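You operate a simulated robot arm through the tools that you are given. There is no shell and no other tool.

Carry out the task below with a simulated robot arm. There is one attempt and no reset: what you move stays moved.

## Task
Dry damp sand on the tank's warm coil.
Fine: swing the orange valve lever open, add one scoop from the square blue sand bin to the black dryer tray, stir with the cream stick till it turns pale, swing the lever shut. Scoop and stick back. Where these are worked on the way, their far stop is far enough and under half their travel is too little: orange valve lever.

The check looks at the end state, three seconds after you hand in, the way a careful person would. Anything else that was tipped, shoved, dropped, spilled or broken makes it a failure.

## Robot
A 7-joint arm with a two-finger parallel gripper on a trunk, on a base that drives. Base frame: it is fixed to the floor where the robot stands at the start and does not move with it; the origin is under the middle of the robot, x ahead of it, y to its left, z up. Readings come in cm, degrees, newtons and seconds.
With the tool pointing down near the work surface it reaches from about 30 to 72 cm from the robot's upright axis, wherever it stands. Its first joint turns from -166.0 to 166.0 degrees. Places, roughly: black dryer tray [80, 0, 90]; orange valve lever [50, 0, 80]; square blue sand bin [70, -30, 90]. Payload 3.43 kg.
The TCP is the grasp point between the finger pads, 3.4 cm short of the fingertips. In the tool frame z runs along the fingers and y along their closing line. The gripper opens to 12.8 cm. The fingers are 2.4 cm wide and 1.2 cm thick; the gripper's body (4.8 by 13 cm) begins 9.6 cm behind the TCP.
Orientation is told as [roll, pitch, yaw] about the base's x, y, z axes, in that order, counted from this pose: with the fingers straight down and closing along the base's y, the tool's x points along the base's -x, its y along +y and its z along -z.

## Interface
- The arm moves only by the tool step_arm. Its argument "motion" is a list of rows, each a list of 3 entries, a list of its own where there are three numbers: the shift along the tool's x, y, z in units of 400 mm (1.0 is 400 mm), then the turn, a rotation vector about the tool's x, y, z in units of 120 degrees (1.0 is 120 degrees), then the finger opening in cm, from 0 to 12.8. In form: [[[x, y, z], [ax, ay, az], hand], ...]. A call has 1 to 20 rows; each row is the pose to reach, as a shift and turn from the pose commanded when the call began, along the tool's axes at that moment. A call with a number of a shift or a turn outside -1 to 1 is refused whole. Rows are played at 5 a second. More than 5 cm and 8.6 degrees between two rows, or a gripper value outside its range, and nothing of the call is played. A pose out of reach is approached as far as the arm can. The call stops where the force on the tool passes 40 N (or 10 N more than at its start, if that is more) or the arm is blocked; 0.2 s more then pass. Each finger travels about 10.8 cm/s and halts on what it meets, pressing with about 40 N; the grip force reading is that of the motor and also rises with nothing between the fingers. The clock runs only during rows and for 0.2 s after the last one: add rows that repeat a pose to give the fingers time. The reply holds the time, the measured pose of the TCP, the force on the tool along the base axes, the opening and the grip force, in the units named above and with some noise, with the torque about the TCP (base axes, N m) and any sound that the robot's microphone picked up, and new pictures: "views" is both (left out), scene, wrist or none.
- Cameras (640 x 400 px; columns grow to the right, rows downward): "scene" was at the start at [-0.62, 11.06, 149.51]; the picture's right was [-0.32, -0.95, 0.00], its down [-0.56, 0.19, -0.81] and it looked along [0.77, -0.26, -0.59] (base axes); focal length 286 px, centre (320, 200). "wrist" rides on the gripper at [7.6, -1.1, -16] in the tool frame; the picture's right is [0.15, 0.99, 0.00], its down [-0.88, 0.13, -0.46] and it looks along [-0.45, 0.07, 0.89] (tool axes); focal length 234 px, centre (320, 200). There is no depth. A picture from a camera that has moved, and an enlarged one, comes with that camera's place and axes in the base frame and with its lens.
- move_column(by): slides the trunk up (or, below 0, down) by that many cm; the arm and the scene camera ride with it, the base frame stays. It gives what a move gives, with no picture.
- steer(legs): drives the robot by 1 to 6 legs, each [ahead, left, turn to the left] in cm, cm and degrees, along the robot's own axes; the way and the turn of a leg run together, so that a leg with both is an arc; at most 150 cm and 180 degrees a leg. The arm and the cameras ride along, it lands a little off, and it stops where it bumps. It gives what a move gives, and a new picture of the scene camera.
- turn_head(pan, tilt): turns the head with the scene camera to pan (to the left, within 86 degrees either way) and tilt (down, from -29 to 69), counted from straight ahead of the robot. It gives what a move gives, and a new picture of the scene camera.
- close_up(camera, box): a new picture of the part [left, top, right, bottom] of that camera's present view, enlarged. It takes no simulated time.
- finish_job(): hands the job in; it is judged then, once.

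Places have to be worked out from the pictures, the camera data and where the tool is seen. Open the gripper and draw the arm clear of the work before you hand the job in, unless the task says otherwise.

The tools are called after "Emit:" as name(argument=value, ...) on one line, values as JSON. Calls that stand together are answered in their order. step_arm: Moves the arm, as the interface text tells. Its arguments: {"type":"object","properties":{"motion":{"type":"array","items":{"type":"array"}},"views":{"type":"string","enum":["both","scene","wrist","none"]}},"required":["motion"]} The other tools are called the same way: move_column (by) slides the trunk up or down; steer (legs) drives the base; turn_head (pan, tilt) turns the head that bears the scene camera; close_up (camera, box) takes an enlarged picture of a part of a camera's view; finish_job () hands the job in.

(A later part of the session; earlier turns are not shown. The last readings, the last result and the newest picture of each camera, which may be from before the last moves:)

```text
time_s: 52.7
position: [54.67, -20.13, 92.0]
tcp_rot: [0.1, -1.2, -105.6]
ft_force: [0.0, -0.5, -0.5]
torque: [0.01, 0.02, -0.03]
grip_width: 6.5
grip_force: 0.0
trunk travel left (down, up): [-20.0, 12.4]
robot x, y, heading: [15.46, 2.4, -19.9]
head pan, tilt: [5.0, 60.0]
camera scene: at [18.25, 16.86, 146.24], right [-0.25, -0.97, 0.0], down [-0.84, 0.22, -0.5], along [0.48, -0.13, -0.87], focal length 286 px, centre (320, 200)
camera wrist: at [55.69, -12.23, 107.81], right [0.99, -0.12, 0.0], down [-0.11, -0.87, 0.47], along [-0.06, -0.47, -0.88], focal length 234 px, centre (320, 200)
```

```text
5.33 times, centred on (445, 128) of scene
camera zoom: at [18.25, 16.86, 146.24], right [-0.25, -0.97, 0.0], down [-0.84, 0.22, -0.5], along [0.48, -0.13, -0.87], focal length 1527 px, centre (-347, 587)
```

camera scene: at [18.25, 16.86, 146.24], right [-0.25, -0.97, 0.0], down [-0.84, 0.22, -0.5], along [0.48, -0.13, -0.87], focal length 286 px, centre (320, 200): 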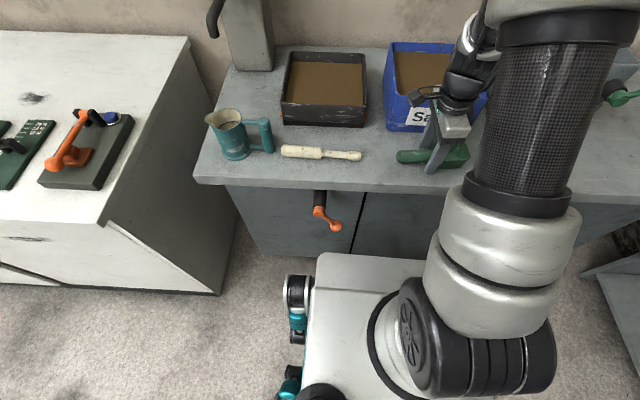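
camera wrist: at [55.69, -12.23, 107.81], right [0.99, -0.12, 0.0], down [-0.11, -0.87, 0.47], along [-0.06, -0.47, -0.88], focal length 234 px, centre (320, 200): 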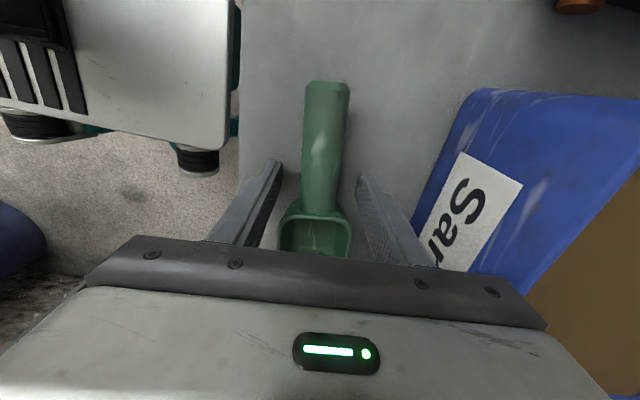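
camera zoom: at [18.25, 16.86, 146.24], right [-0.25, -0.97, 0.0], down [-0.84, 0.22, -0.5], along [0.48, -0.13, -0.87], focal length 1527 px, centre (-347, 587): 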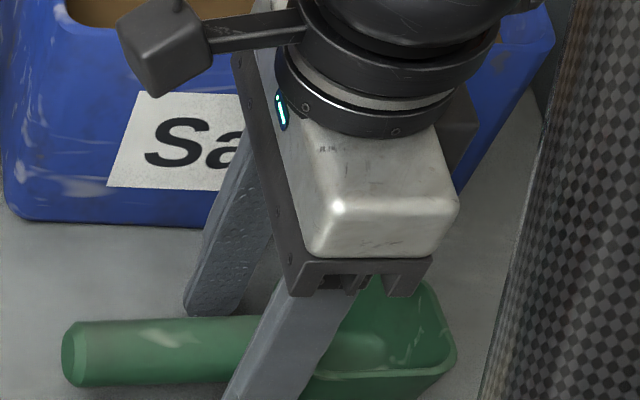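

The scoop rests in its original place (handle end at the same pixel as at the start). I raise the gripper clear.

Emit:
step_arm(motion=[[[0, 0, -0.05], [0, 0, 0], 6.5], [[0, 0, -0.15], [0, 0, 0], 6.5], [[0, 0, -0.27], [0, 0, 0], 6.5], [[0, 0, -0.39], [0, 0, 0], 6.5], [[0, 0, -0.5], [0, 0, 0], 6.5], [[0, 0, -0.5], [0, 0, 0], 6.5]], views="both")

Emit:
close_up(camera="scene", box=[190, 40, 500, 200])

```text
time_s: 54.1
position: [54.74, -20.02, 112.13]
tcp_rot: [-0.1, -1.2, -105.6]
ft_force: [0.5, -0.1, 0.4]
torque: [0.02, -0.01, 0.01]
grip_width: 6.53
grip_force: 0.0
trunk travel left (down, up): [-20.0, 12.4]
robot x, y, heading: [15.21, 2.5, -19.9]
head pan, tilt: [5.0, 60.0]
camera scene: at [18.24, 16.87, 146.24], right [-0.25, -0.97, 0.0], down [-0.84, 0.22, -0.5], along [0.48, -0.13, -0.87], focal length 286 px, centre (320, 200)
camera wrist: at [55.85, -12.21, 128.0], right [0.99, -0.13, 0.0], down [-0.11, -0.87, 0.47], along [-0.06, -0.47, -0.88], focal length 234 px, centre (320, 200)
```

scene: 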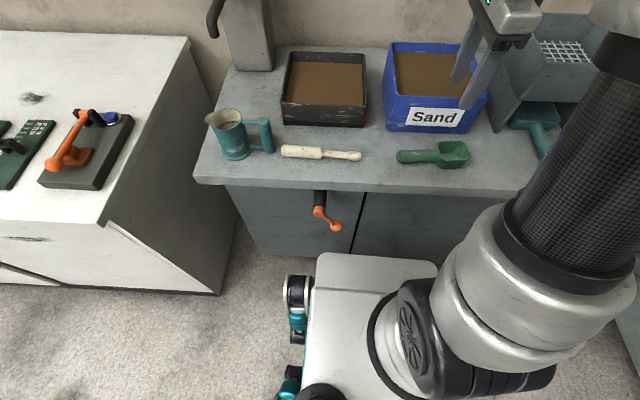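
wrist: 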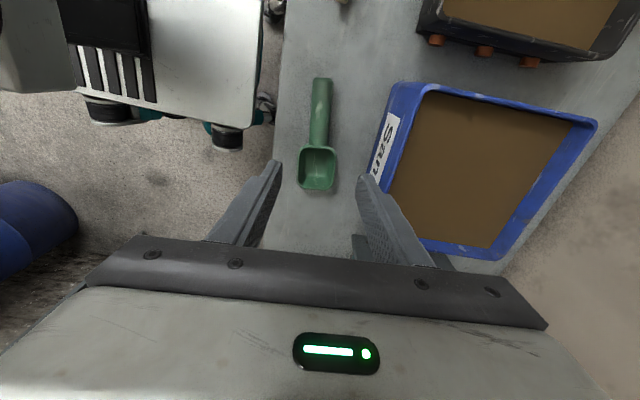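

```text
2.06 times, centred on (345, 120) of scene
camera zoom: at [18.24, 16.87, 146.24], right [-0.25, -0.97, 0.0], down [-0.84, 0.22, -0.5], along [0.48, -0.13, -0.87], focal length 591 px, centre (268, 365)
```

zoom: 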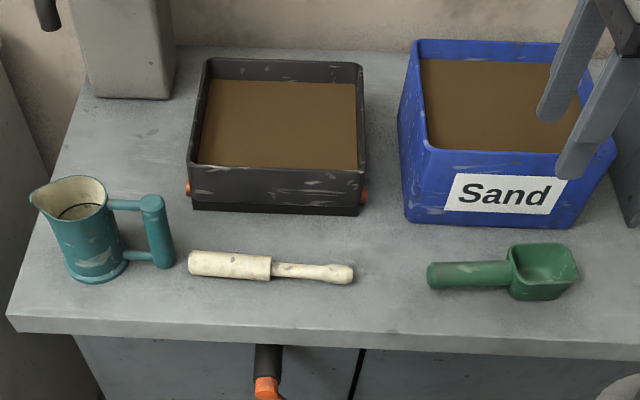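

Scoop is back where it was. Next the stick: I will grip its thick part near (63.8,7.9), with the hand turned to yaw ≈ +70° so that its thin end can later be tipped down toward me. First half of the turn while moving over.

Emit:
step_arm(motion=[[[0.0666, 0.0027, 0], [0, 0, -0.0682], 7], [[0.1333, 0.0055, 0], [0, 0, -0.1364], 7], [[0.2, 0.0082, 0], [0, 0, -0.2045], 7], [[0.2665, 0.0109, 0], [0, 0, -0.2727], 7], [[0.3332, 0.0136, 0], [0, 0, -0.3409], 7], [[0.3998, 0.0164, 0], [0, 0, -0.4091], 7], [[0.4665, 0.0191, 0], [0, 0, -0.4773], 7], [[0.5331, 0.0218, 0], [0, 0, -0.5455], 7], [[0.5997, 0.0245, 0], [0, 0, -0.6136], 7], [[0.6664, 0.0273, 0], [0, 0, -0.6818], 7], [[0.733, 0.03, 0], [0, 0, -0.75], 7], [[0.733, 0.03, 0], [0, 0, -0.75], 7]], views="none")

Emit:
step_arm(motion=[[[0, 0, 0], [0, 0, -0.0648], 7], [[0, 0, 0], [0, 0, -0.1297], 7], [[0, 0, 0], [0, 0, -0.1945], 7], [[0, 0, 0], [0, 0, -0.2594], 7], [[0, 0, 0], [0, 0, -0.3242], 7], [[0, 0, 0], [0, 0, -0.389], 7], [[0, 0, 0], [0, 0, -0.4539], 7], [[0, 0, 0], [0, 0, -0.5187], 7], [[0, 0, 0], [0, 0, -0.5836], 7], [[0, 0, 0], [0, 0, -0.6484], 7], [[0, 0, 0], [0, 0, -0.7133], 7], [[0, 0, 0], [0, 0, -0.7133], 7]], views="both")

Emit:
close_up(camera="wrist", box=[220, 60, 420, 260])

```text
time_s: 56.7
position: [64.06, 8.12, 111.68]
tcp_rot: [-1.2, 0.1, -15.5]
ft_force: [-0.2, 0.3, 0.7]
torque: [-0.01, -0.01, 0.01]
grip_width: 7.0
grip_force: 0.2
trunk travel left (down, up): [-20.0, 12.4]
robot x, y, heading: [15.5, 2.01, -19.7]
head pan, tilt: [5.0, 60.0]
```

```text
time_s: 59.3
position: [63.66, 8.14, 111.46]
tcp_rot: [0.1, 1.2, 70.1]
ft_force: [0.6, 0.7, -0.1]
torque: [-0.02, 0.01, 0.0]
grip_width: 6.98
grip_force: 0.1
trunk travel left (down, up): [-20.0, 12.4]
robot x, y, heading: [15.28, 2.22, -19.8]
head pan, tilt: [5.0, 60.0]
camera scene: at [18.25, 16.86, 146.24], right [-0.25, -0.97, 0.0], down [-0.84, 0.22, -0.5], along [0.48, -0.13, -0.87], focal length 286 px, centre (320, 200)
camera wrist: at [62.27, 0.92, 127.56], right [-0.98, 0.2, 0.0], down [0.18, 0.88, 0.44], along [0.09, 0.43, -0.9], focal length 234 px, centre (320, 200)
```

scene: 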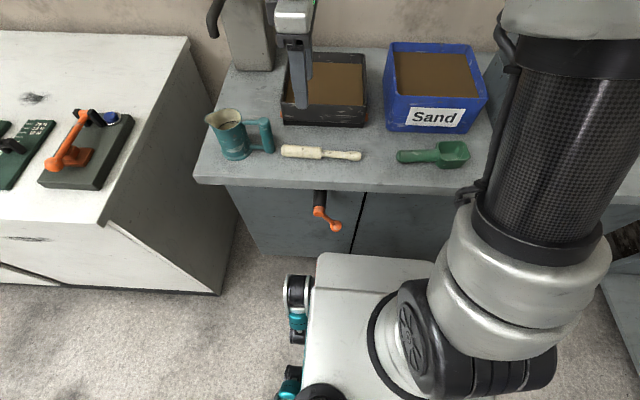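
wrist: 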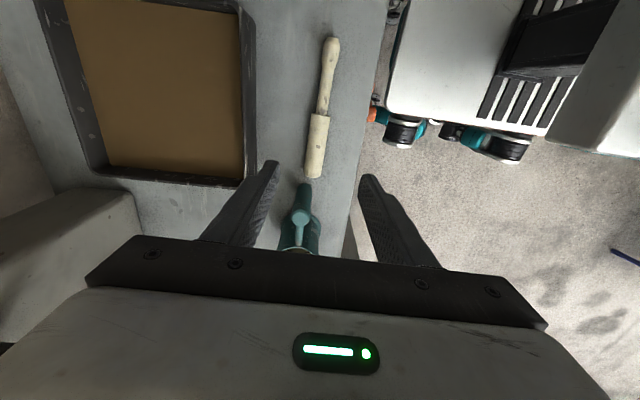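

```text
2.00 times, centred on (320, 160) of wrist
camera zoom: at [62.27, 0.92, 127.56], right [-0.98, 0.2, 0.0], down [0.18, 0.88, 0.44], along [0.09, 0.43, -0.9], focal length 468 px, centre (320, 280)
```

zoom: 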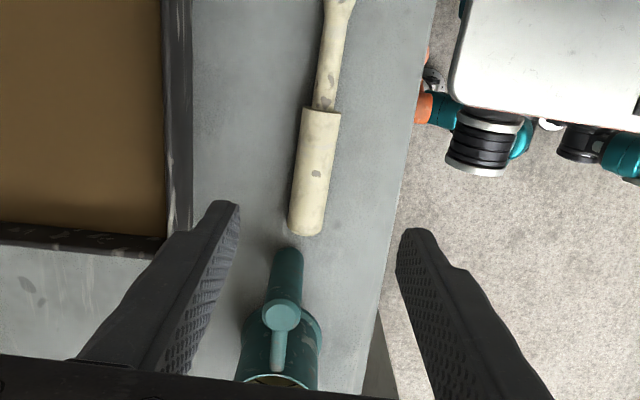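

The stick's thick part runs from (66.2,14) to (62.9,4.9), directly below. I descend astride it, with a 3 mm correction.

Emit:
step_arm(motion=[[[0, -0.0088, 0.1], [0, 0, 0], 7], [[0, -0.0088, 0.2], [0, 0, 0], 7], [[0, -0.0088, 0.3], [0, 0, 0], 7], [[0, -0.0088, 0.4], [0, 0, 0], 7], [[0, -0.0088, 0.46], [0, 0, 0], 7], [[0, -0.0088, 0.486], [0, 0, 0], 7], [[0, -0.0088, 0.486], [0, 0, 0], 7]], views="both")

Emit:
close_up(camera="scene", box=[190, 90, 390, 200])

```text
time_s: 60.9
position: [64.12, 7.74, 91.87]
tcp_rot: [0.1, 1.2, 70.1]
ft_force: [-0.5, -1.0, 0.3]
torque: [0.02, -0.02, -0.01]
grip_width: 7.03
grip_force: 0.0
trunk travel left (down, up): [-20.0, 12.4]
robot x, y, heading: [15.12, 2.58, -19.7]
head pan, tilt: [5.0, 60.0]
camera scene: at [18.26, 16.86, 146.24], right [-0.25, -0.97, 0.0], down [-0.84, 0.22, -0.5], along [0.48, -0.13, -0.87], focal length 286 px, centre (320, 200)
camera wrist: at [62.68, 0.54, 108.03], right [-0.98, 0.2, 0.0], down [0.18, 0.88, 0.44], along [0.09, 0.43, -0.9], focal length 234 px, centre (320, 200)
```

scene: 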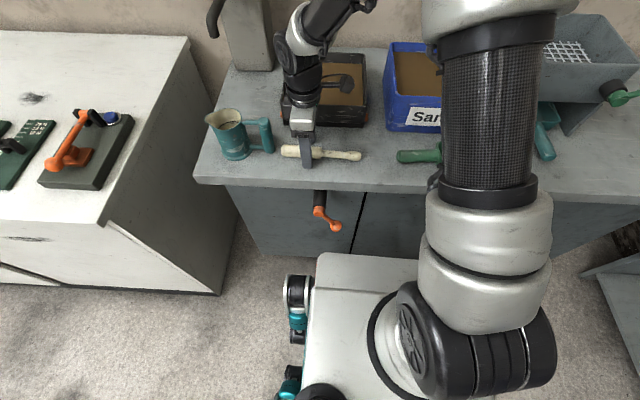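
wrist: 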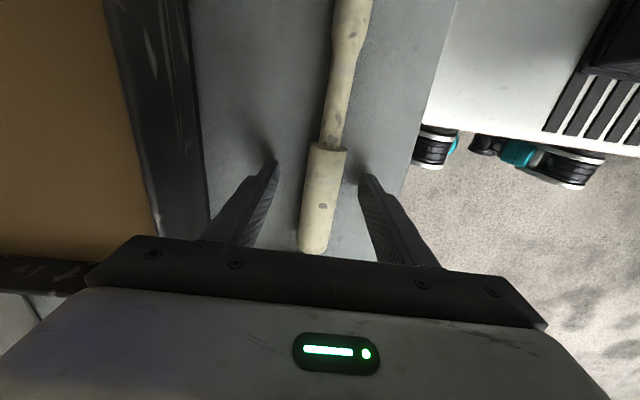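

```text
3.20 times, centred on (290, 145) of scene
camera zoom: at [18.26, 16.86, 146.24], right [-0.25, -0.97, 0.0], down [-0.84, 0.22, -0.5], along [0.48, -0.13, -0.87], focal length 916 px, centre (416, 376)
```

zoom: 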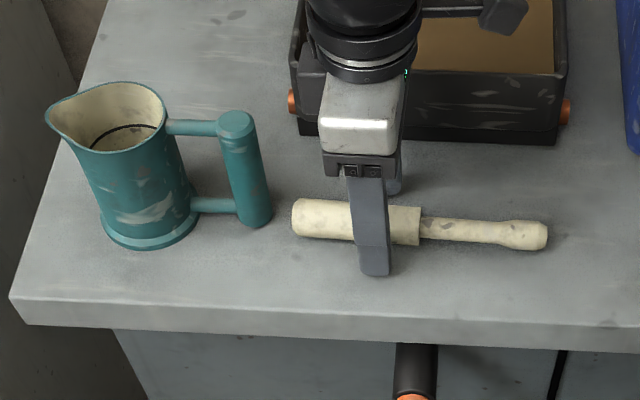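

The fingers straddle the thick part without contact. I close gently.

Emit:
step_arm(motion=[[[0, 0, 0], [0, 0, 0], 5.5], [[0, 0, 0], [0, 0, 0], 4.5], [[0, 0, 0], [0, 0, 0], 3.8], [[0, 0, 0], [0, 0, 0], 3.2], [[0, 0, 0], [0, 0, 0], 2.5], [[0, 0, 0], [0, 0, 0], 1.5], [[0, 0, 0], [0, 0, 0], 0], [[0, 0, 0], [0, 0, 0], 0]], views="both")

Emit:
close_up(camera="scene", box=[190, 90, 390, 200])

```text
time_s: 62.7
position: [64.04, 7.75, 91.88]
tcp_rot: [0.1, 1.2, 70.0]
ft_force: [0.0, 0.1, 1.1]
torque: [-0.01, 0.02, 0.0]
grip_width: 2.66
grip_force: 39.6
trunk travel left (down, up): [-20.0, 12.4]
robot x, y, heading: [15.49, 2.24, -19.7]
head pan, tilt: [5.0, 60.0]
camera scene: at [18.26, 16.86, 146.24], right [-0.25, -0.97, 0.0], down [-0.84, 0.22, -0.5], along [0.48, -0.13, -0.87], focal length 286 px, centre (320, 200)
camera wrist: at [62.68, 0.53, 108.06], right [-0.98, 0.2, 0.0], down [0.18, 0.88, 0.44], along [0.09, 0.43, -0.9], focal length 234 px, centre (320, 200)
```

scene: 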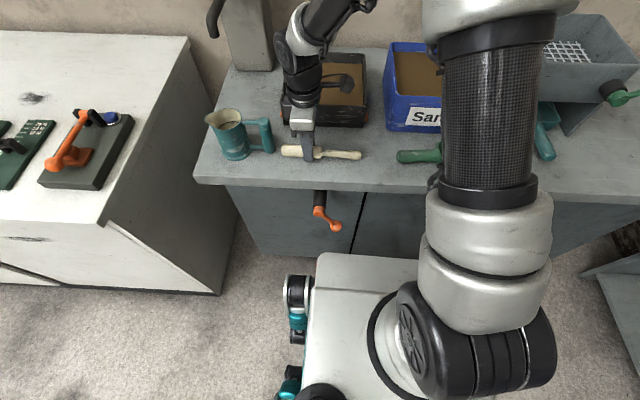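
wrist: 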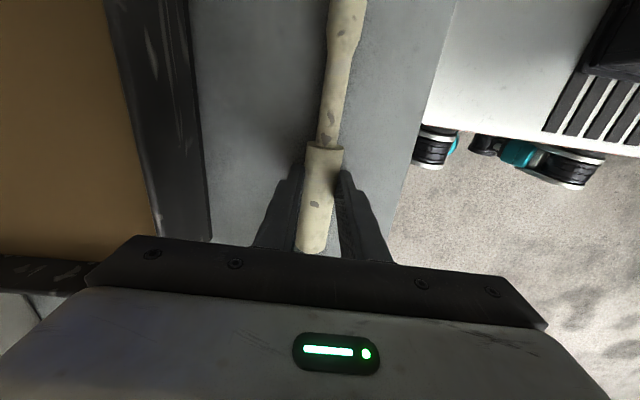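

```text
3.20 times, centred on (290, 145) of scene
camera zoom: at [18.26, 16.86, 146.24], right [-0.25, -0.97, 0.0], down [-0.84, 0.22, -0.5], along [0.48, -0.13, -0.87], focal length 916 px, centre (416, 376)
```

zoom: 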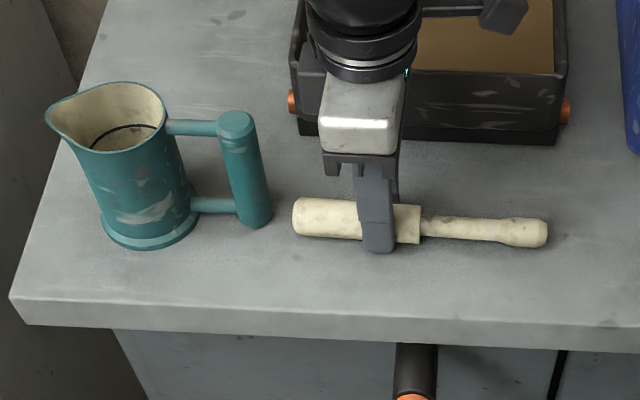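

Firm grip (2.66 cm), nothing shifted. I lift the stick 20 cm and turn it so its thin end points toward the robot.

Emit:
step_arm(motion=[[[0, 0, -0.05], [0, 0, 0], 0], [[0, 0, -0.15], [0, 0, 0], 0], [[0, 0, -0.25], [0, 0, 0], 0], [[0, 0, -0.36], [0, 0, 0], 0], [[0, 0, -0.47], [0, 0, 0], 0], [[0, 0, -0.52], [0, 0, 0.0682], 0], [[0, 0, -0.55], [0, 0, 0.1364], 0], [[0, 0, -0.55], [0, 0, 0.2045], 0], [[0, 0, -0.55], [0, 0, 0.2727], 0], [[0, 0, -0.55], [0, 0, 0.3409], 0], [[0, 0, -0.55], [0, 0, 0.4091], 0], [[0, 0, -0.55], [0, 0, 0.4773], 0], [[0, 0, -0.55], [0, 0, 0.5455], 0], [[0, 0, -0.55], [0, 0, 0.6136], 0], [[0, 0, -0.55], [0, 0, 0.6818], 0], [[0, 0, -0.55], [0, 0, 0.74], 0], [[0, 0, -0.55], [0, 0, 0.74], 0]], views="both")

```text
time_s: 66.3
position: [64.03, 8.03, 113.84]
tcp_rot: [-1.3, 0.1, -18.9]
ft_force: [-0.2, 0.2, -0.8]
torque: [0.03, -0.01, 0.0]
grip_width: 2.65
grip_force: 40.4
trunk travel left (down, up): [-20.0, 12.4]
robot x, y, heading: [15.5, 2.47, -19.8]
head pan, tilt: [5.0, 60.0]
camera scene: at [18.26, 16.86, 146.24], right [-0.25, -0.97, 0.0], down [-0.84, 0.22, -0.5], along [0.48, -0.13, -0.87], focal length 286 px, centre (320, 200)
camera wrist: at [56.68, 9.74, 129.92], right [0.18, 0.98, -0.02], down [0.88, -0.15, 0.45], along [0.44, -0.1, -0.89], focal length 234 px, centre (320, 200)
```

scene: 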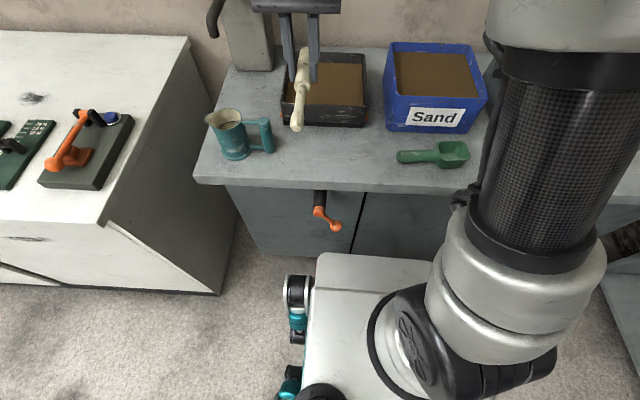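
wrist: 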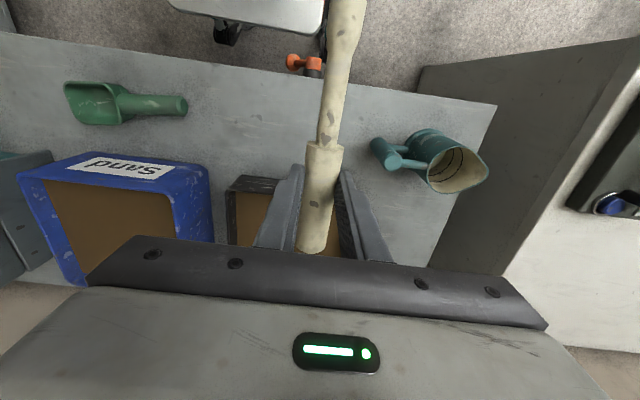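

The stick is held well. I tilt the hand 55° (leaning back toward me) so the thin end points down and back, staying high.

Emit:
step_arm(motion=[[[0, 0, 0], [0, -0.0655, 0], 0], [[0, 0, 0], [0, -0.131, 0], 0], [[0, 0, 0], [0, -0.1964, 0], 0], [[0, 0, 0], [0, -0.2619, 0], 0], [[0, 0, 0], [0, -0.3274, 0], 0], [[0, 0, 0], [0, -0.3929, 0], 0], [[0, 0, 0], [0, -0.4583, 0], 0], [[0, 0, 0], [0, -0.4583, 0], 0]], views="both")

```text
time_s: 68.1
position: [64.17, 8.16, 114.07]
tcp_rot: [-2.1, -55.2, -17.1]
ft_force: [0.9, 0.2, -0.2]
torque: [0.0, 0.03, -0.01]
grip_width: 2.66
grip_force: 39.8
trunk travel left (down, up): [-20.0, 12.4]
robot x, y, heading: [15.58, 2.66, -19.7]
head pan, tilt: [5.0, 60.0]
camera scene: at [18.07, 17.41, 145.94], right [-0.18, -0.98, 0.0], down [-0.87, 0.16, -0.46], along [0.45, -0.08, -0.89], focal length 286 px, centre (320, 200)
camera wrist: at [47.29, 12.76, 117.06], right [0.24, 0.96, -0.14], down [0.17, 0.1, 0.98], along [0.96, -0.26, -0.14], focal length 234 px, centre (320, 200)
```

scene: 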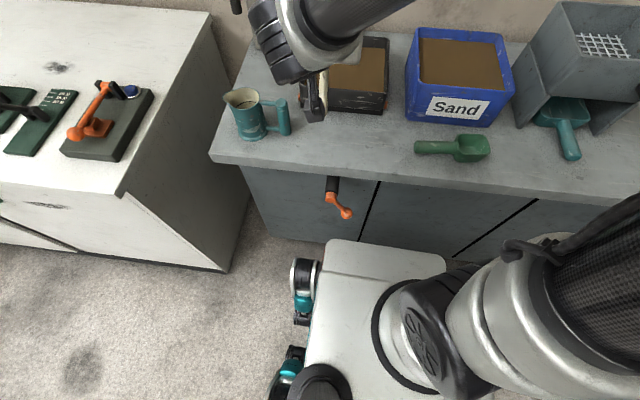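
wrist: 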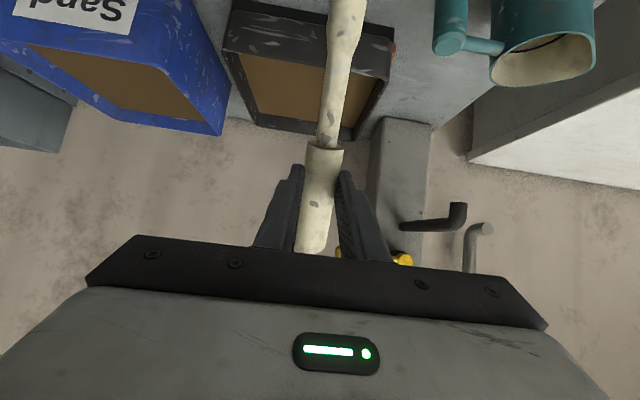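

The scene camera's view shifted a few degrees, so the elbow seems to brush the head; moving forward will straighten the arm. I carry the tilted stick forward over the tray, tip still above the rim.

Emit:
step_arm(motion=[[[-0.0473, -0.0154, 0.0806], [0, 0, 0], 0], [[-0.0946, -0.0309, 0.1611], [0, 0, 0], 0], [[-0.1419, -0.0463, 0.2417], [0, 0, 0], 0], [[-0.1891, -0.0617, 0.3223], [0, 0, 0], 0], [[-0.2364, -0.0771, 0.4029], [0, 0, 0], 0], [[-0.2837, -0.0926, 0.4834], [0, 0, 0], 0], [[-0.331, -0.108, 0.564], [0, 0, 0], 0], [[-0.331, -0.108, 0.564], [0, 0, 0], 0]], views="both")

Emit:
close_up(camera="wrist", box=[160, 0, 480, 260])

```text
time_s: 69.9
position: [87.5, -4.66, 111.94]
tcp_rot: [-2.0, -55.0, -17.1]
ft_force: [0.1, 0.3, -0.5]
torque: [0.03, 0.04, 0.02]
grip_width: 2.63
grip_force: 40.1
trunk travel left (down, up): [-20.0, 12.4]
robot x, y, heading: [15.56, 2.58, -20.0]
head pan, tilt: [5.0, 60.0]
camera scene: at [18.28, 16.86, 146.24], right [-0.25, -0.97, 0.0], down [-0.84, 0.22, -0.5], along [0.48, -0.13, -0.87], focal length 286 px, centre (320, 200)
camera wrist: at [70.75, 0.04, 115.02], right [0.24, 0.96, -0.14], down [0.17, 0.1, 0.98], along [0.96, -0.26, -0.14], focal length 234 px, centre (320, 200)
```

scene: 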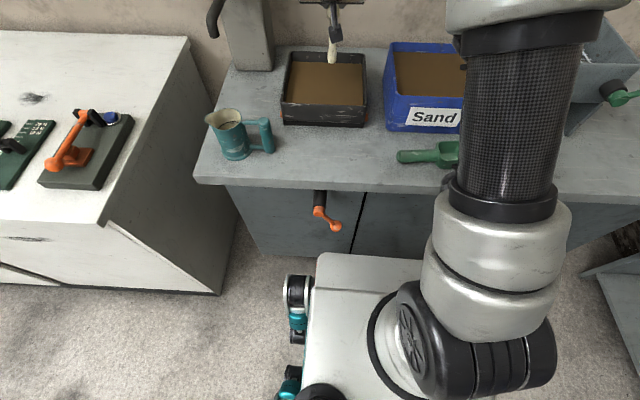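
wrist: 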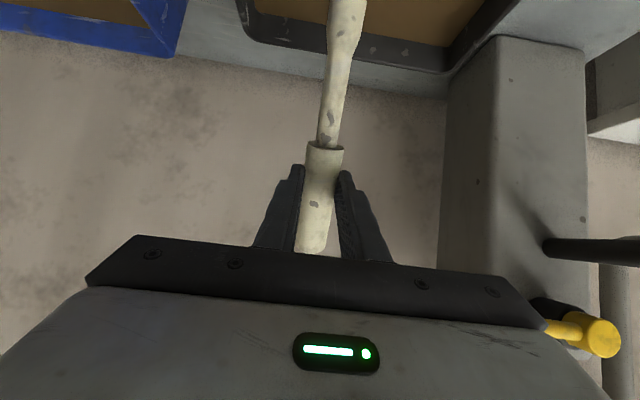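

```text
1.54 times, centred on (320, 130) of wrist
camera zoom: at [70.75, 0.04, 115.02], right [0.24, 0.96, -0.14], down [0.17, 0.1, 0.98], along [0.96, -0.26, -0.14], focal length 360 px, centre (320, 308)
```

zoom: 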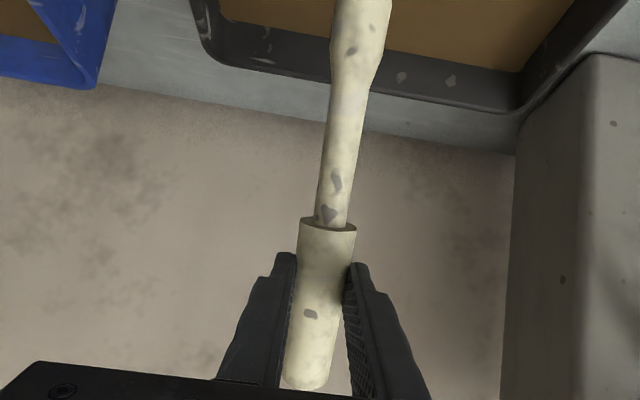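

The tip hangs over the middle of the tray, about 5 cm above the sand. I lower it slowly into the sand.

Emit:
step_arm(motion=[[[0.02, 0, 0.014], [0, 0, 0], 0], [[0.04, 0, 0.028], [0, 0, 0], 0], [[0.06, 0, 0.042], [0, 0, 0], 0], [[0.08, 0, 0.056], [0, 0, 0], 0], [[0.093, 0, 0.065], [0, 0, 0], 0], [[0.106, 0, 0.0743], [0, 0, 0], 0], [[0.116, 0, 0.0812], [0, 0, 0], 0], [[0.126, 0, 0.0882], [0, 0, 0], 0], [[0.126, 0, 0.0882], [0, 0, 0], 0]], views="both")

Emit:
close_up(camera="scene", box=[260, 20, 400, 140])

```text
time_s: 71.9
position: [87.41, -4.52, 105.63]
tcp_rot: [-2.0, -55.0, -17.1]
ft_force: [-0.3, -0.2, -0.3]
torque: [-0.01, 0.01, -0.01]
grip_width: 2.64
grip_force: 39.8
trunk travel left (down, up): [-20.0, 12.4]
robot x, y, heading: [15.19, 2.29, -19.7]
head pan, tilt: [5.0, 60.0]
camera scene: at [18.26, 16.86, 146.24], right [-0.25, -0.97, 0.0], down [-0.84, 0.22, -0.5], along [0.48, -0.13, -0.87], focal length 286 px, centre (320, 200)
camera wrist: at [70.55, 0.02, 108.69], right [0.24, 0.96, -0.14], down [0.17, 0.1, 0.98], along [0.96, -0.26, -0.14], focal length 234 px, centre (320, 200)
```

scene: 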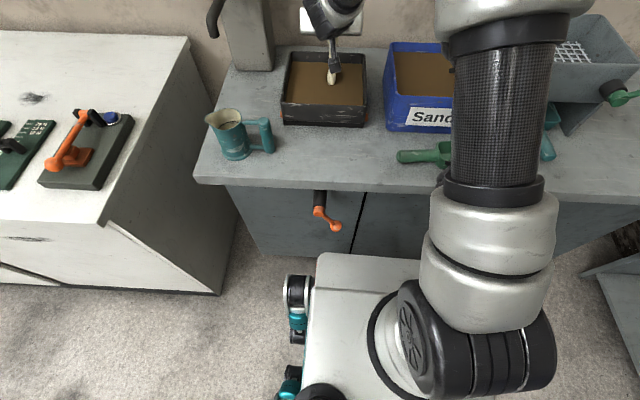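
wrist: 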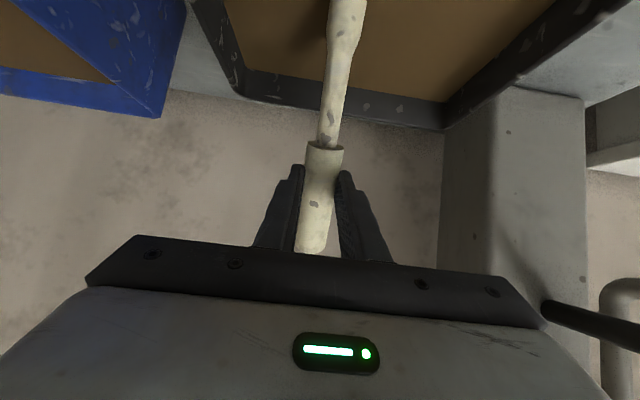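

```text
3.33 times, centred on (330, 80) of scene
camera zoom: at [18.26, 16.86, 146.24], right [-0.25, -0.97, 0.0], down [-0.84, 0.22, -0.5], along [0.48, -0.13, -0.87], focal length 955 px, centre (287, 600)
```

zoom: 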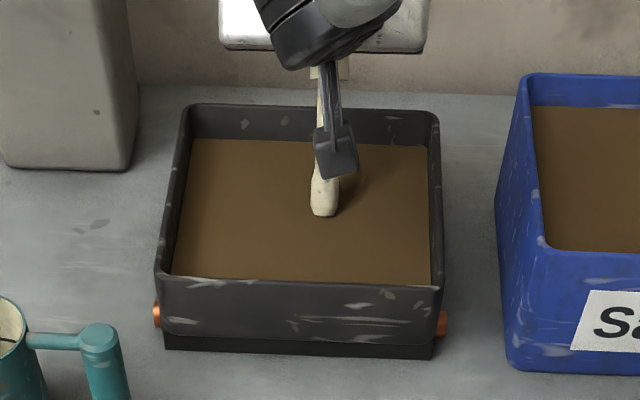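

The tip is at about the sand surface, no contact force yet. I lower 1.5 cm more.

Emit:
step_arm(motion=[[[0.0102, 0, 0.0072], [0, 0, 0], 0], [[0.0205, 0, 0.0143], [0, 0, 0], 0], [[0.0307, 0, 0.0215], [0, 0, 0], 0], [[0.0307, 0, 0.0215], [0, 0, 0], 0]], views="none")

Emit:
close_up(camera="scene", box=[260, 20, 400, 140])

```text
time_s: 72.9
position: [87.33, -4.7, 104.26]
tcp_rot: [-2.1, -55.0, -17.1]
ft_force: [0.3, -0.5, -0.7]
torque: [0.0, 0.04, 0.01]
grip_width: 2.66
grip_force: 40.5
trunk travel left (down, up): [-20.0, 12.4]
robot x, y, heading: [15.8, 2.73, -19.9]
head pan, tilt: [5.0, 60.0]
```

```text
3.33 times, centred on (330, 80) of scene
camera zoom: at [18.26, 16.86, 146.24], right [-0.25, -0.97, 0.0], down [-0.84, 0.22, -0.5], along [0.48, -0.13, -0.87], focal length 955 px, centre (287, 600)
```

zoom: 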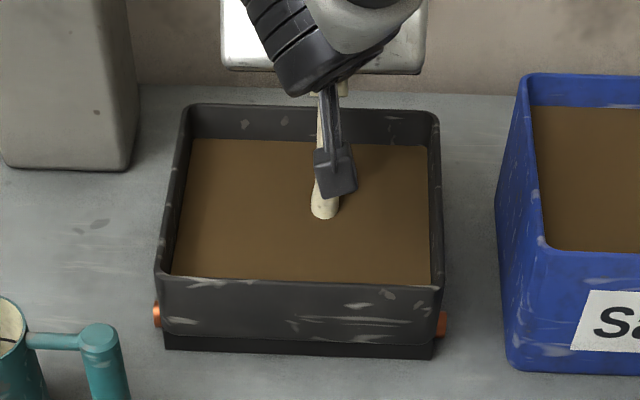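

The stick tip goes into the sand without resistance. I stir in ellipses (about 3×3.5 cm) around the tray centre, twice round.

Emit:
step_arm(motion=[[[0, 0.0875, 0], [0, 0, 0], 0], [[-0.0304, 0.0619, 0.0434], [0, 0, 0], 0], [[-0.0431, 0, 0.0614], [0, 0, 0], 0], [[-0.0304, -0.0619, 0.0434], [0, 0, 0], 0], [[0, -0.0875, 0], [0, 0, 0], 0], [[0.0304, -0.0619, -0.0434], [0, 0, 0], 0], [[0.0431, 0, -0.0614], [0, 0, 0], 0], [[0.0304, 0.0619, -0.0434], [0, 0, 0], 0], [[0, 0.0875, 0], [0, 0, 0], 0], [[-0.0304, 0.0619, 0.0434], [0, 0, 0], 0], [[-0.0431, 0, 0.0614], [0, 0, 0], 0], [[-0.0304, -0.0619, 0.0434], [0, 0, 0], 0], [[0, -0.0875, 0], [0, 0, 0], 0], [[0.0304, -0.0619, -0.0434], [0, 0, 0], 0], [[0.0431, 0, -0.0614], [0, 0, 0], 0], [[0.0304, 0.0619, -0.0434], [0, 0, 0], 0], [[0, 0.0875, 0], [0, 0, 0], 0], [[0, 0, 0], [0, 0, 0], 0]], views="both")

Emit:
close_up(camera="scene", box=[260, 20, 400, 140])

```text
time_s: 76.7
position: [87.47, -4.69, 104.15]
tcp_rot: [-2.0, -55.0, -17.0]
ft_force: [-0.4, 0.6, -0.5]
torque: [-0.04, 0.01, -0.02]
grip_width: 2.62
grip_force: 39.8
trunk travel left (down, up): [-20.0, 12.4]
robot x, y, heading: [15.15, 2.54, -19.9]
head pan, tilt: [5.0, 60.0]
camera scene: at [18.28, 16.87, 146.23], right [-0.26, -0.97, 0.0], down [-0.84, 0.22, -0.5], along [0.48, -0.13, -0.87], focal length 286 px, centre (320, 200)
camera wrist: at [70.65, -0.05, 107.25], right [0.24, 0.96, -0.14], down [0.17, 0.1, 0.98], along [0.96, -0.26, -0.14], focal length 234 px, centre (320, 200)
```

scene: 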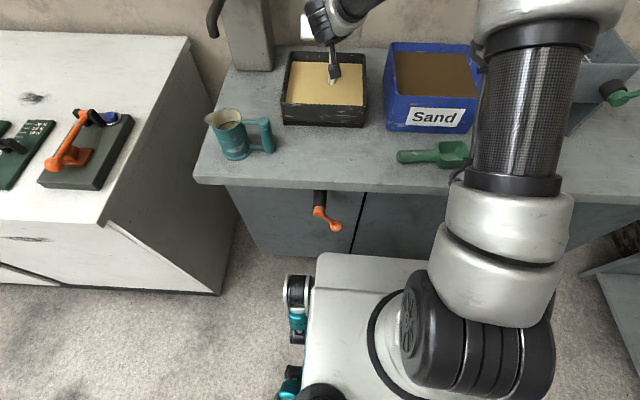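
wrist: 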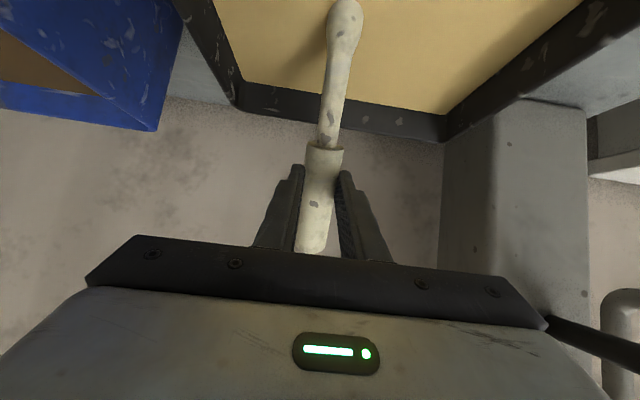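

```text
3.33 times, centred on (330, 80) of scene
camera zoom: at [18.28, 16.87, 146.23], right [-0.26, -0.97, 0.0], down [-0.84, 0.22, -0.5], along [0.48, -0.13, -0.87], focal length 955 px, centre (287, 600)
```

zoom: 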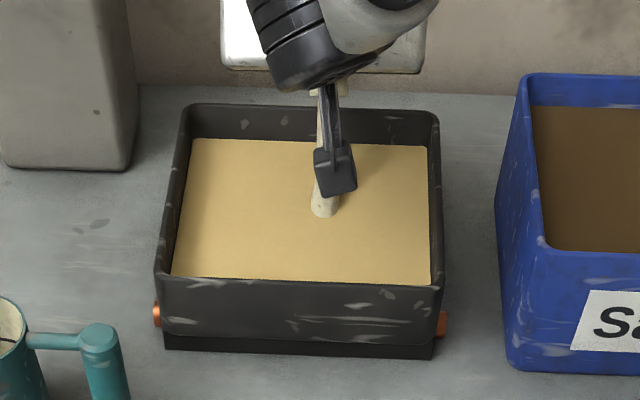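

The sand has turned pale throughout. I lift the stick out and back off while bringing the tool upright again.

Emit:
step_arm(motion=[[[-0.041, 0, -0.0287], [0, 0, 0], 0], [[-0.1, 0, -0.07], [0, 0, 0], 0], [[-0.1638, 0, -0.1148], [0, 0, 0], 0], [[-0.141, 0, -0.1599], [0, 0.0655, 0], 0], [[-0.1182, 0, -0.205], [0, 0.131, 0], 0], [[-0.0954, 0, -0.2501], [0, 0.1964, 0], 0], [[-0.0726, 0, -0.2951], [0, 0.2619, 0], 0], [[-0.0498, 0, -0.3401], [0, 0.3274, 0], 0], [[-0.0269, 0, -0.3851], [0, 0.3929, 0], 0], [[-0.0039, 0, -0.4302], [0, 0.4583, 0], 0], [[-0.0039, 0, -0.4302], [0, 0.4583, 0], 0]], views="both")

```text
time_s: 79.1
position: [74.15, 0.21, 114.22]
tcp_rot: [-1.1, 0.0, -18.8]
ft_force: [-0.5, -0.7, 0.3]
torque: [0.01, -0.02, 0.0]
grip_width: 2.64
grip_force: 39.6
trunk travel left (down, up): [-20.0, 12.4]
robot x, y, heading: [15.31, 2.24, -20.2]
head pan, tilt: [5.0, 60.0]
camera scene: at [18.26, 16.86, 146.24], right [-0.25, -0.97, 0.0], down [-0.84, 0.22, -0.5], along [0.48, -0.13, -0.87], focal length 286 px, centre (320, 200)
camera wrist: at [66.74, 1.93, 130.26], right [0.18, 0.98, -0.02], down [0.88, -0.15, 0.45], along [0.44, -0.1, -0.89], focal length 234 px, centre (320, 200)
```

scene: 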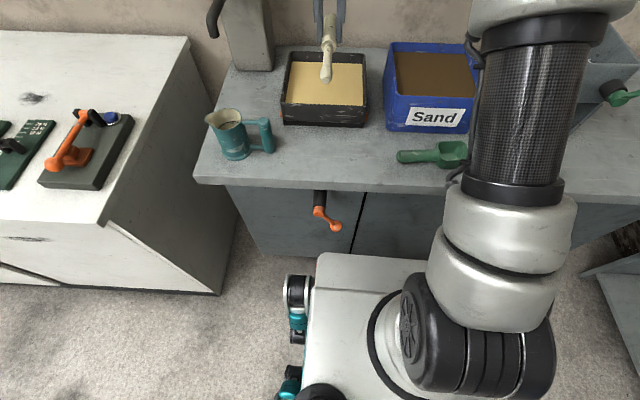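
wrist: 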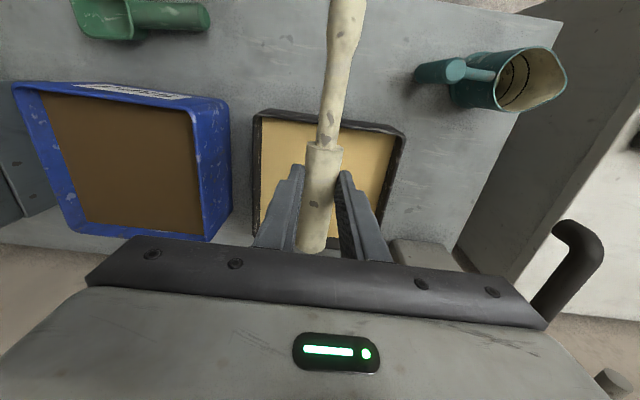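

I return above the stick's original place, turning it back to its original heading.

Emit:
step_arm(motion=[[[0.0273, 0.0088, 0], [0, 0, -0.0673], 0], [[0.0545, 0.0176, 0], [0, 0, -0.1345], 0], [[0.0818, 0.0265, 0], [0, 0, -0.2018], 0], [[0.1091, 0.0353, 0], [0, 0, -0.2691], 0], [[0.1364, 0.0441, 0], [0, 0, -0.3364], 0], [[0.1636, 0.0529, 0], [0, 0, -0.4036], 0], [[0.1909, 0.0617, 0], [0, 0, -0.4709], 0], [[0.2182, 0.0705, 0], [0, 0, -0.5382], 0], [[0.2455, 0.0794, 0], [0, 0, -0.6055], 0], [[0.2727, 0.0882, 0], [0, 0, -0.6727], 0], [[0.3, 0.097, 0], [0, 0, -0.74], 0], [[0.3, 0.097, 0], [0, 0, -0.74], 0]], views="both")

```text
time_s: 81.7
position: [64.13, 7.57, 114.09]
tcp_rot: [-0.1, 1.2, 70.1]
ft_force: [-0.6, -0.2, -1.5]
torque: [0.0, -0.03, 0.03]
grip_width: 2.66
grip_force: 39.9
trunk travel left (down, up): [-20.0, 12.4]
robot x, y, heading: [15.62, 2.77, -20.0]
head pan, tilt: [5.0, 60.0]
camera scene: at [18.25, 16.87, 146.24], right [-0.25, -0.97, 0.0], down [-0.84, 0.22, -0.5], along [0.48, -0.13, -0.87], focal length 286 px, centre (320, 200)
camera wrist: at [62.71, 0.49, 130.27], right [-0.98, 0.2, 0.0], down [0.18, 0.88, 0.44], along [0.09, 0.43, -0.9], focal length 234 px, centre (320, 200)
```

scene: 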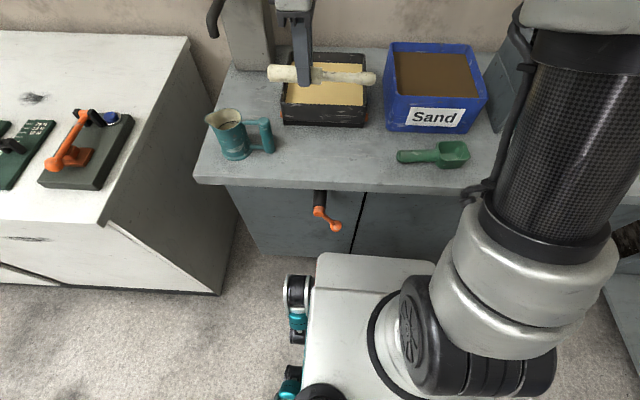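
wrist: 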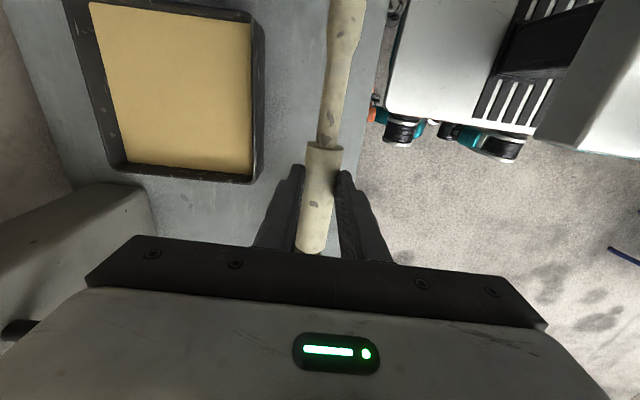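

Aligned above its place. I lower the stick, slowing near the table.

Emit:
step_arm(motion=[[[0, 0, 0.1], [0, 0, 0], 0], [[0, 0, 0.2], [0, 0, 0], 0], [[0, 0, 0.3], [0, 0, 0], 0], [[0, 0, 0.4], [0, 0, 0], 0], [[0, 0, 0.48], [0, 0, 0], 0], [[0, 0, 0.52], [0, 0, 0], 0], [[0, 0, 0.535], [0, 0, 0], 0], [[0, 0, 0.545], [0, 0, 0], 0], [[0, 0, 0.545], [0, 0, 0], 0]], views="both")

Emit:
step_arm(motion=[[[0, 0, 0.00375], [0, 0, 0], 0], [[0, 0, 0.0075], [0, 0, 0], 0], [[0, 0, 0.01], [0, 0, 0], 0], [[0, 0, 0.01], [0, 0, 0], 0]], views="none")

Emit:
close_up(camera="scene", box=[190, 90, 390, 200])

```text
time_s: 83.7
position: [63.72, 7.16, 92.29]
tcp_rot: [0.0, 1.2, 70.0]
ft_force: [-0.1, -0.3, -0.4]
torque: [-0.02, 0.0, 0.0]
grip_width: 2.64
grip_force: 39.8
trunk travel left (down, up): [-20.0, 12.4]
robot x, y, heading: [15.38, 2.59, -20.0]
head pan, tilt: [5.0, 60.0]
camera scene: at [18.26, 16.86, 146.24], right [-0.25, -0.97, 0.0], down [-0.84, 0.22, -0.5], along [0.48, -0.13, -0.87], focal length 286 px, centre (320, 200)
camera wrist: at [62.33, 0.03, 108.54], right [-0.98, 0.2, 0.0], down [0.18, 0.88, 0.44], along [0.09, 0.43, -0.9], focal length 234 px, centre (320, 200)
```

scene: 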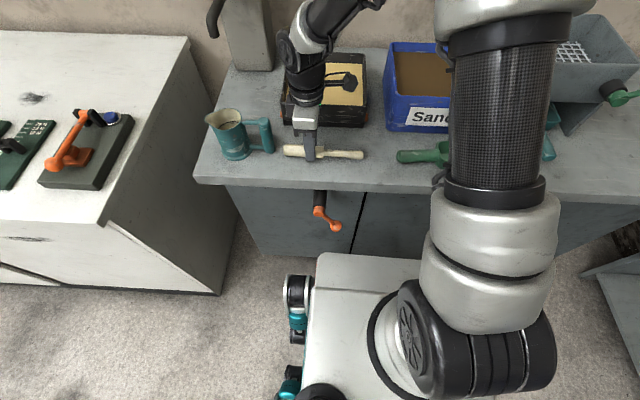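
wrist: 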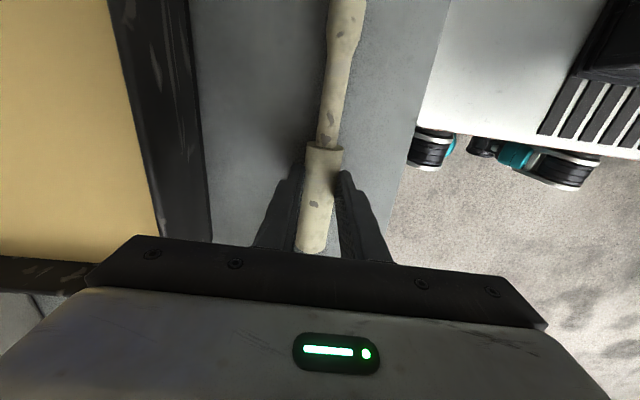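

```text
time_s: 84.7
position: [63.83, 7.27, 92.02]
tcp_rot: [0.0, 1.1, 70.0]
ft_force: [-0.1, -0.5, -0.5]
torque: [-0.02, -0.02, 0.0]
grip_width: 2.67
grip_force: 39.8
trunk travel left (down, up): [-20.0, 12.4]
robot x, y, heading: [15.56, 2.86, -20.0]
head pan, tilt: [5.0, 60.0]
```

```text
3.20 times, centred on (290, 145) of scene
camera zoom: at [18.26, 16.86, 146.24], right [-0.25, -0.97, 0.0], down [-0.84, 0.22, -0.5], along [0.48, -0.13, -0.87], focal length 916 px, centre (416, 376)
```

zoom: 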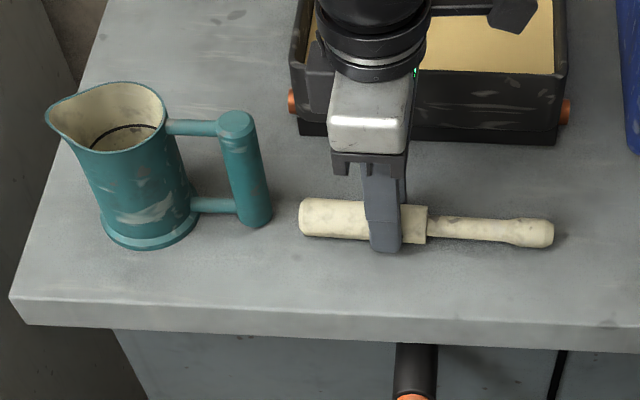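

The stick is about 5 mm right of its original spot. I shift it left 5 mm, then lower the last millimetres.

Emit:
step_arm(motion=[[[-0.0065, 0, 0], [0, 0, 0], 0], [[-0.013, 0, 0], [0, 0, 0], 0], [[-0.013, 0, 0.002], [0, 0, 0], 0], [[-0.013, 0, 0.004], [0, 0, 0], 0], [[-0.013, 0, 0.006], [0, 0, 0], 0], [[-0.013, 0, 0.006], [0, 0, 0], 0]], views="none")

```text
time_s: 86.1
position: [64.11, 7.81, 91.96]
tcp_rot: [-0.3, 1.0, 70.0]
ft_force: [-1.4, 1.2, 27.8]
torque: [-0.33, 0.24, 0.04]
grip_width: 2.64
grip_force: 39.5
trunk travel left (down, up): [-20.0, 12.4]
robot x, y, heading: [15.5, 2.26, -19.7]
head pan, tilt: [5.0, 60.0]
```

The stick is now pressed on the table (28 N) at its original position. I ease off slightly and open the fingers.

Emit:
step_arm(motion=[[[0, 0, -0.003], [0, 0, 0], 0], [[0, 0, -0.003], [0, 0, 0], 3], [[0, 0, -0.003], [0, 0, 0], 4], [[0, 0, -0.003], [0, 0, 0], 5], [[0, 0, -0.003], [0, 0, 0], 6.5], [[0, 0, -0.003], [0, 0, 0], 6.5]], views="both")

Emit:
close_up(camera="scene", box=[190, 90, 390, 200])

```text
time_s: 87.5
position: [64.05, 7.73, 91.91]
tcp_rot: [0.1, 1.1, 70.0]
ft_force: [0.2, 0.1, 0.7]
torque: [0.0, -0.06, -0.02]
grip_width: 6.51
grip_force: 0.2
trunk travel left (down, up): [-20.0, 12.4]
robot x, y, heading: [15.54, 2.66, -19.8]
head pan, tilt: [5.0, 60.0]
camera scene: at [18.25, 16.86, 146.24], right [-0.25, -0.97, 0.0], down [-0.84, 0.22, -0.5], along [0.48, -0.13, -0.87], focal length 286 px, centre (320, 200)
camera wrist: at [62.65, 0.56, 108.01], right [-0.98, 0.2, 0.0], down [0.18, 0.88, 0.44], along [0.09, 0.43, -0.9], focal length 234 px, centre (320, 200)
```

scene: 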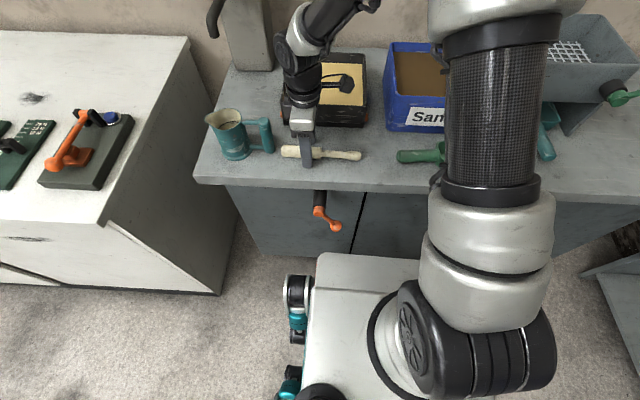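
wrist: 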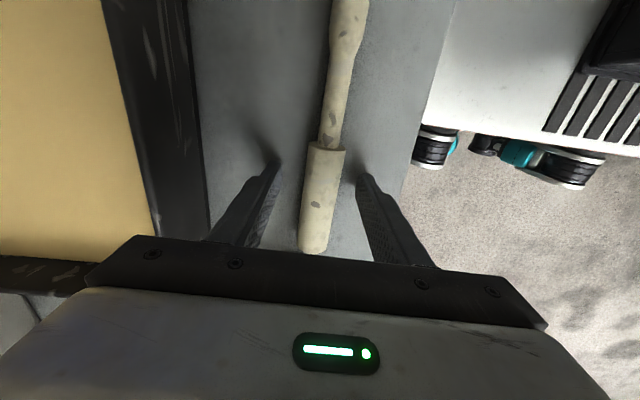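

```text
3.20 times, centred on (290, 145) of scene
camera zoom: at [18.25, 16.86, 146.24], right [-0.25, -0.97, 0.0], down [-0.84, 0.22, -0.5], along [0.48, -0.13, -0.87], focal length 916 px, centre (416, 376)
```

zoom: 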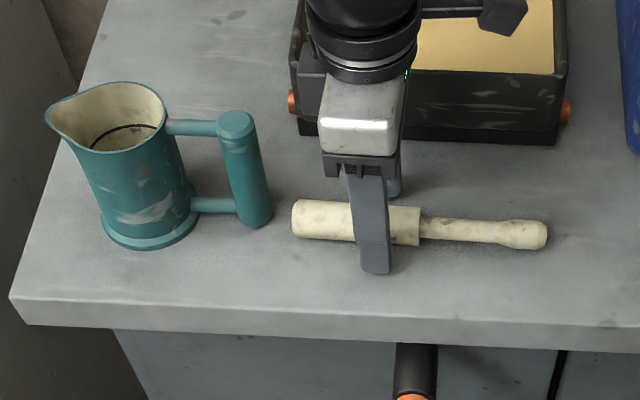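

The stick lies exactly as at the start. I raise the gripper and turn it back to the natural heading, closing the fingers.

Emit:
step_arm(motion=[[[0, 0, -0.06], [0, 0, 0], 6.5], [[0, 0, -0.17], [0, 0, 0], 6.5], [[0, 0, -0.29], [0, 0, 0], 6.5], [[0, 0, -0.41], [0, 0, 0], 6], [[0, 0, -0.53], [0, 0, 0], 4], [[0, 0, -0.65], [0, 0, 0], 2], [[0, 0, -0.77], [0, 0, 0], 0], [[0, 0, -0.85], [0, 0, 0.0673], 0], [[0, 0, -0.85], [0, 0, 0.1345], 0], [[0, 0, -0.85], [0, 0, 0.2018], 0], [[0, 0, -0.85], [0, 0, 0.2691], 0], [[0, 0, -0.85], [0, 0, 0.3364], 0], [[0, 0, -0.85], [0, 0, 0.4036], 0], [[0, 0, -0.85], [0, 0, 0.4709], 0], [[0, 0, -0.85], [0, 0, 0.5382], 0], [[0, 0, -0.85], [0, 0, 0.6055], 0], [[0, 0, -0.85], [0, 0, 0.6727], 0], [[0, 0, -0.85], [0, 0, 0.742], 0], [[0, 0, -0.85], [0, 0, 0.742], 0]], views="scene")

```text
time_s: 91.5
position: [64.27, 8.29, 125.88]
tcp_rot: [-1.2, 0.0, -19.1]
ft_force: [-0.6, -0.3, 0.1]
torque: [-0.02, 0.02, 0.03]
grip_width: 0.03
grip_force: 32.4
trunk travel left (down, up): [-20.0, 12.4]
robot x, y, heading: [15.37, 2.56, -20.0]
head pan, tilt: [5.0, 60.0]
camera scene: at [18.25, 16.86, 146.24], right [-0.25, -0.97, 0.0], down [-0.84, 0.22, -0.5], along [0.48, -0.13, -0.87], focal length 286 px, centre (320, 200)
```

scene: 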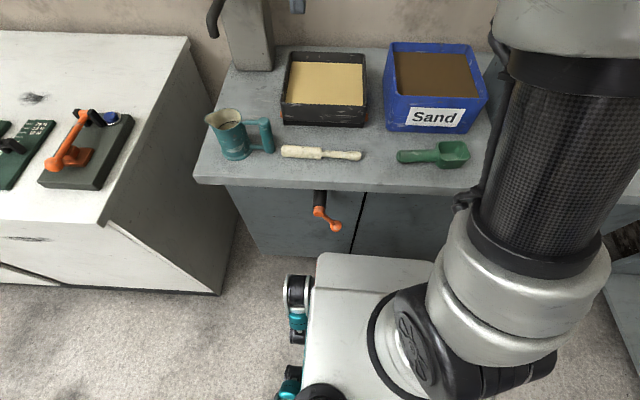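

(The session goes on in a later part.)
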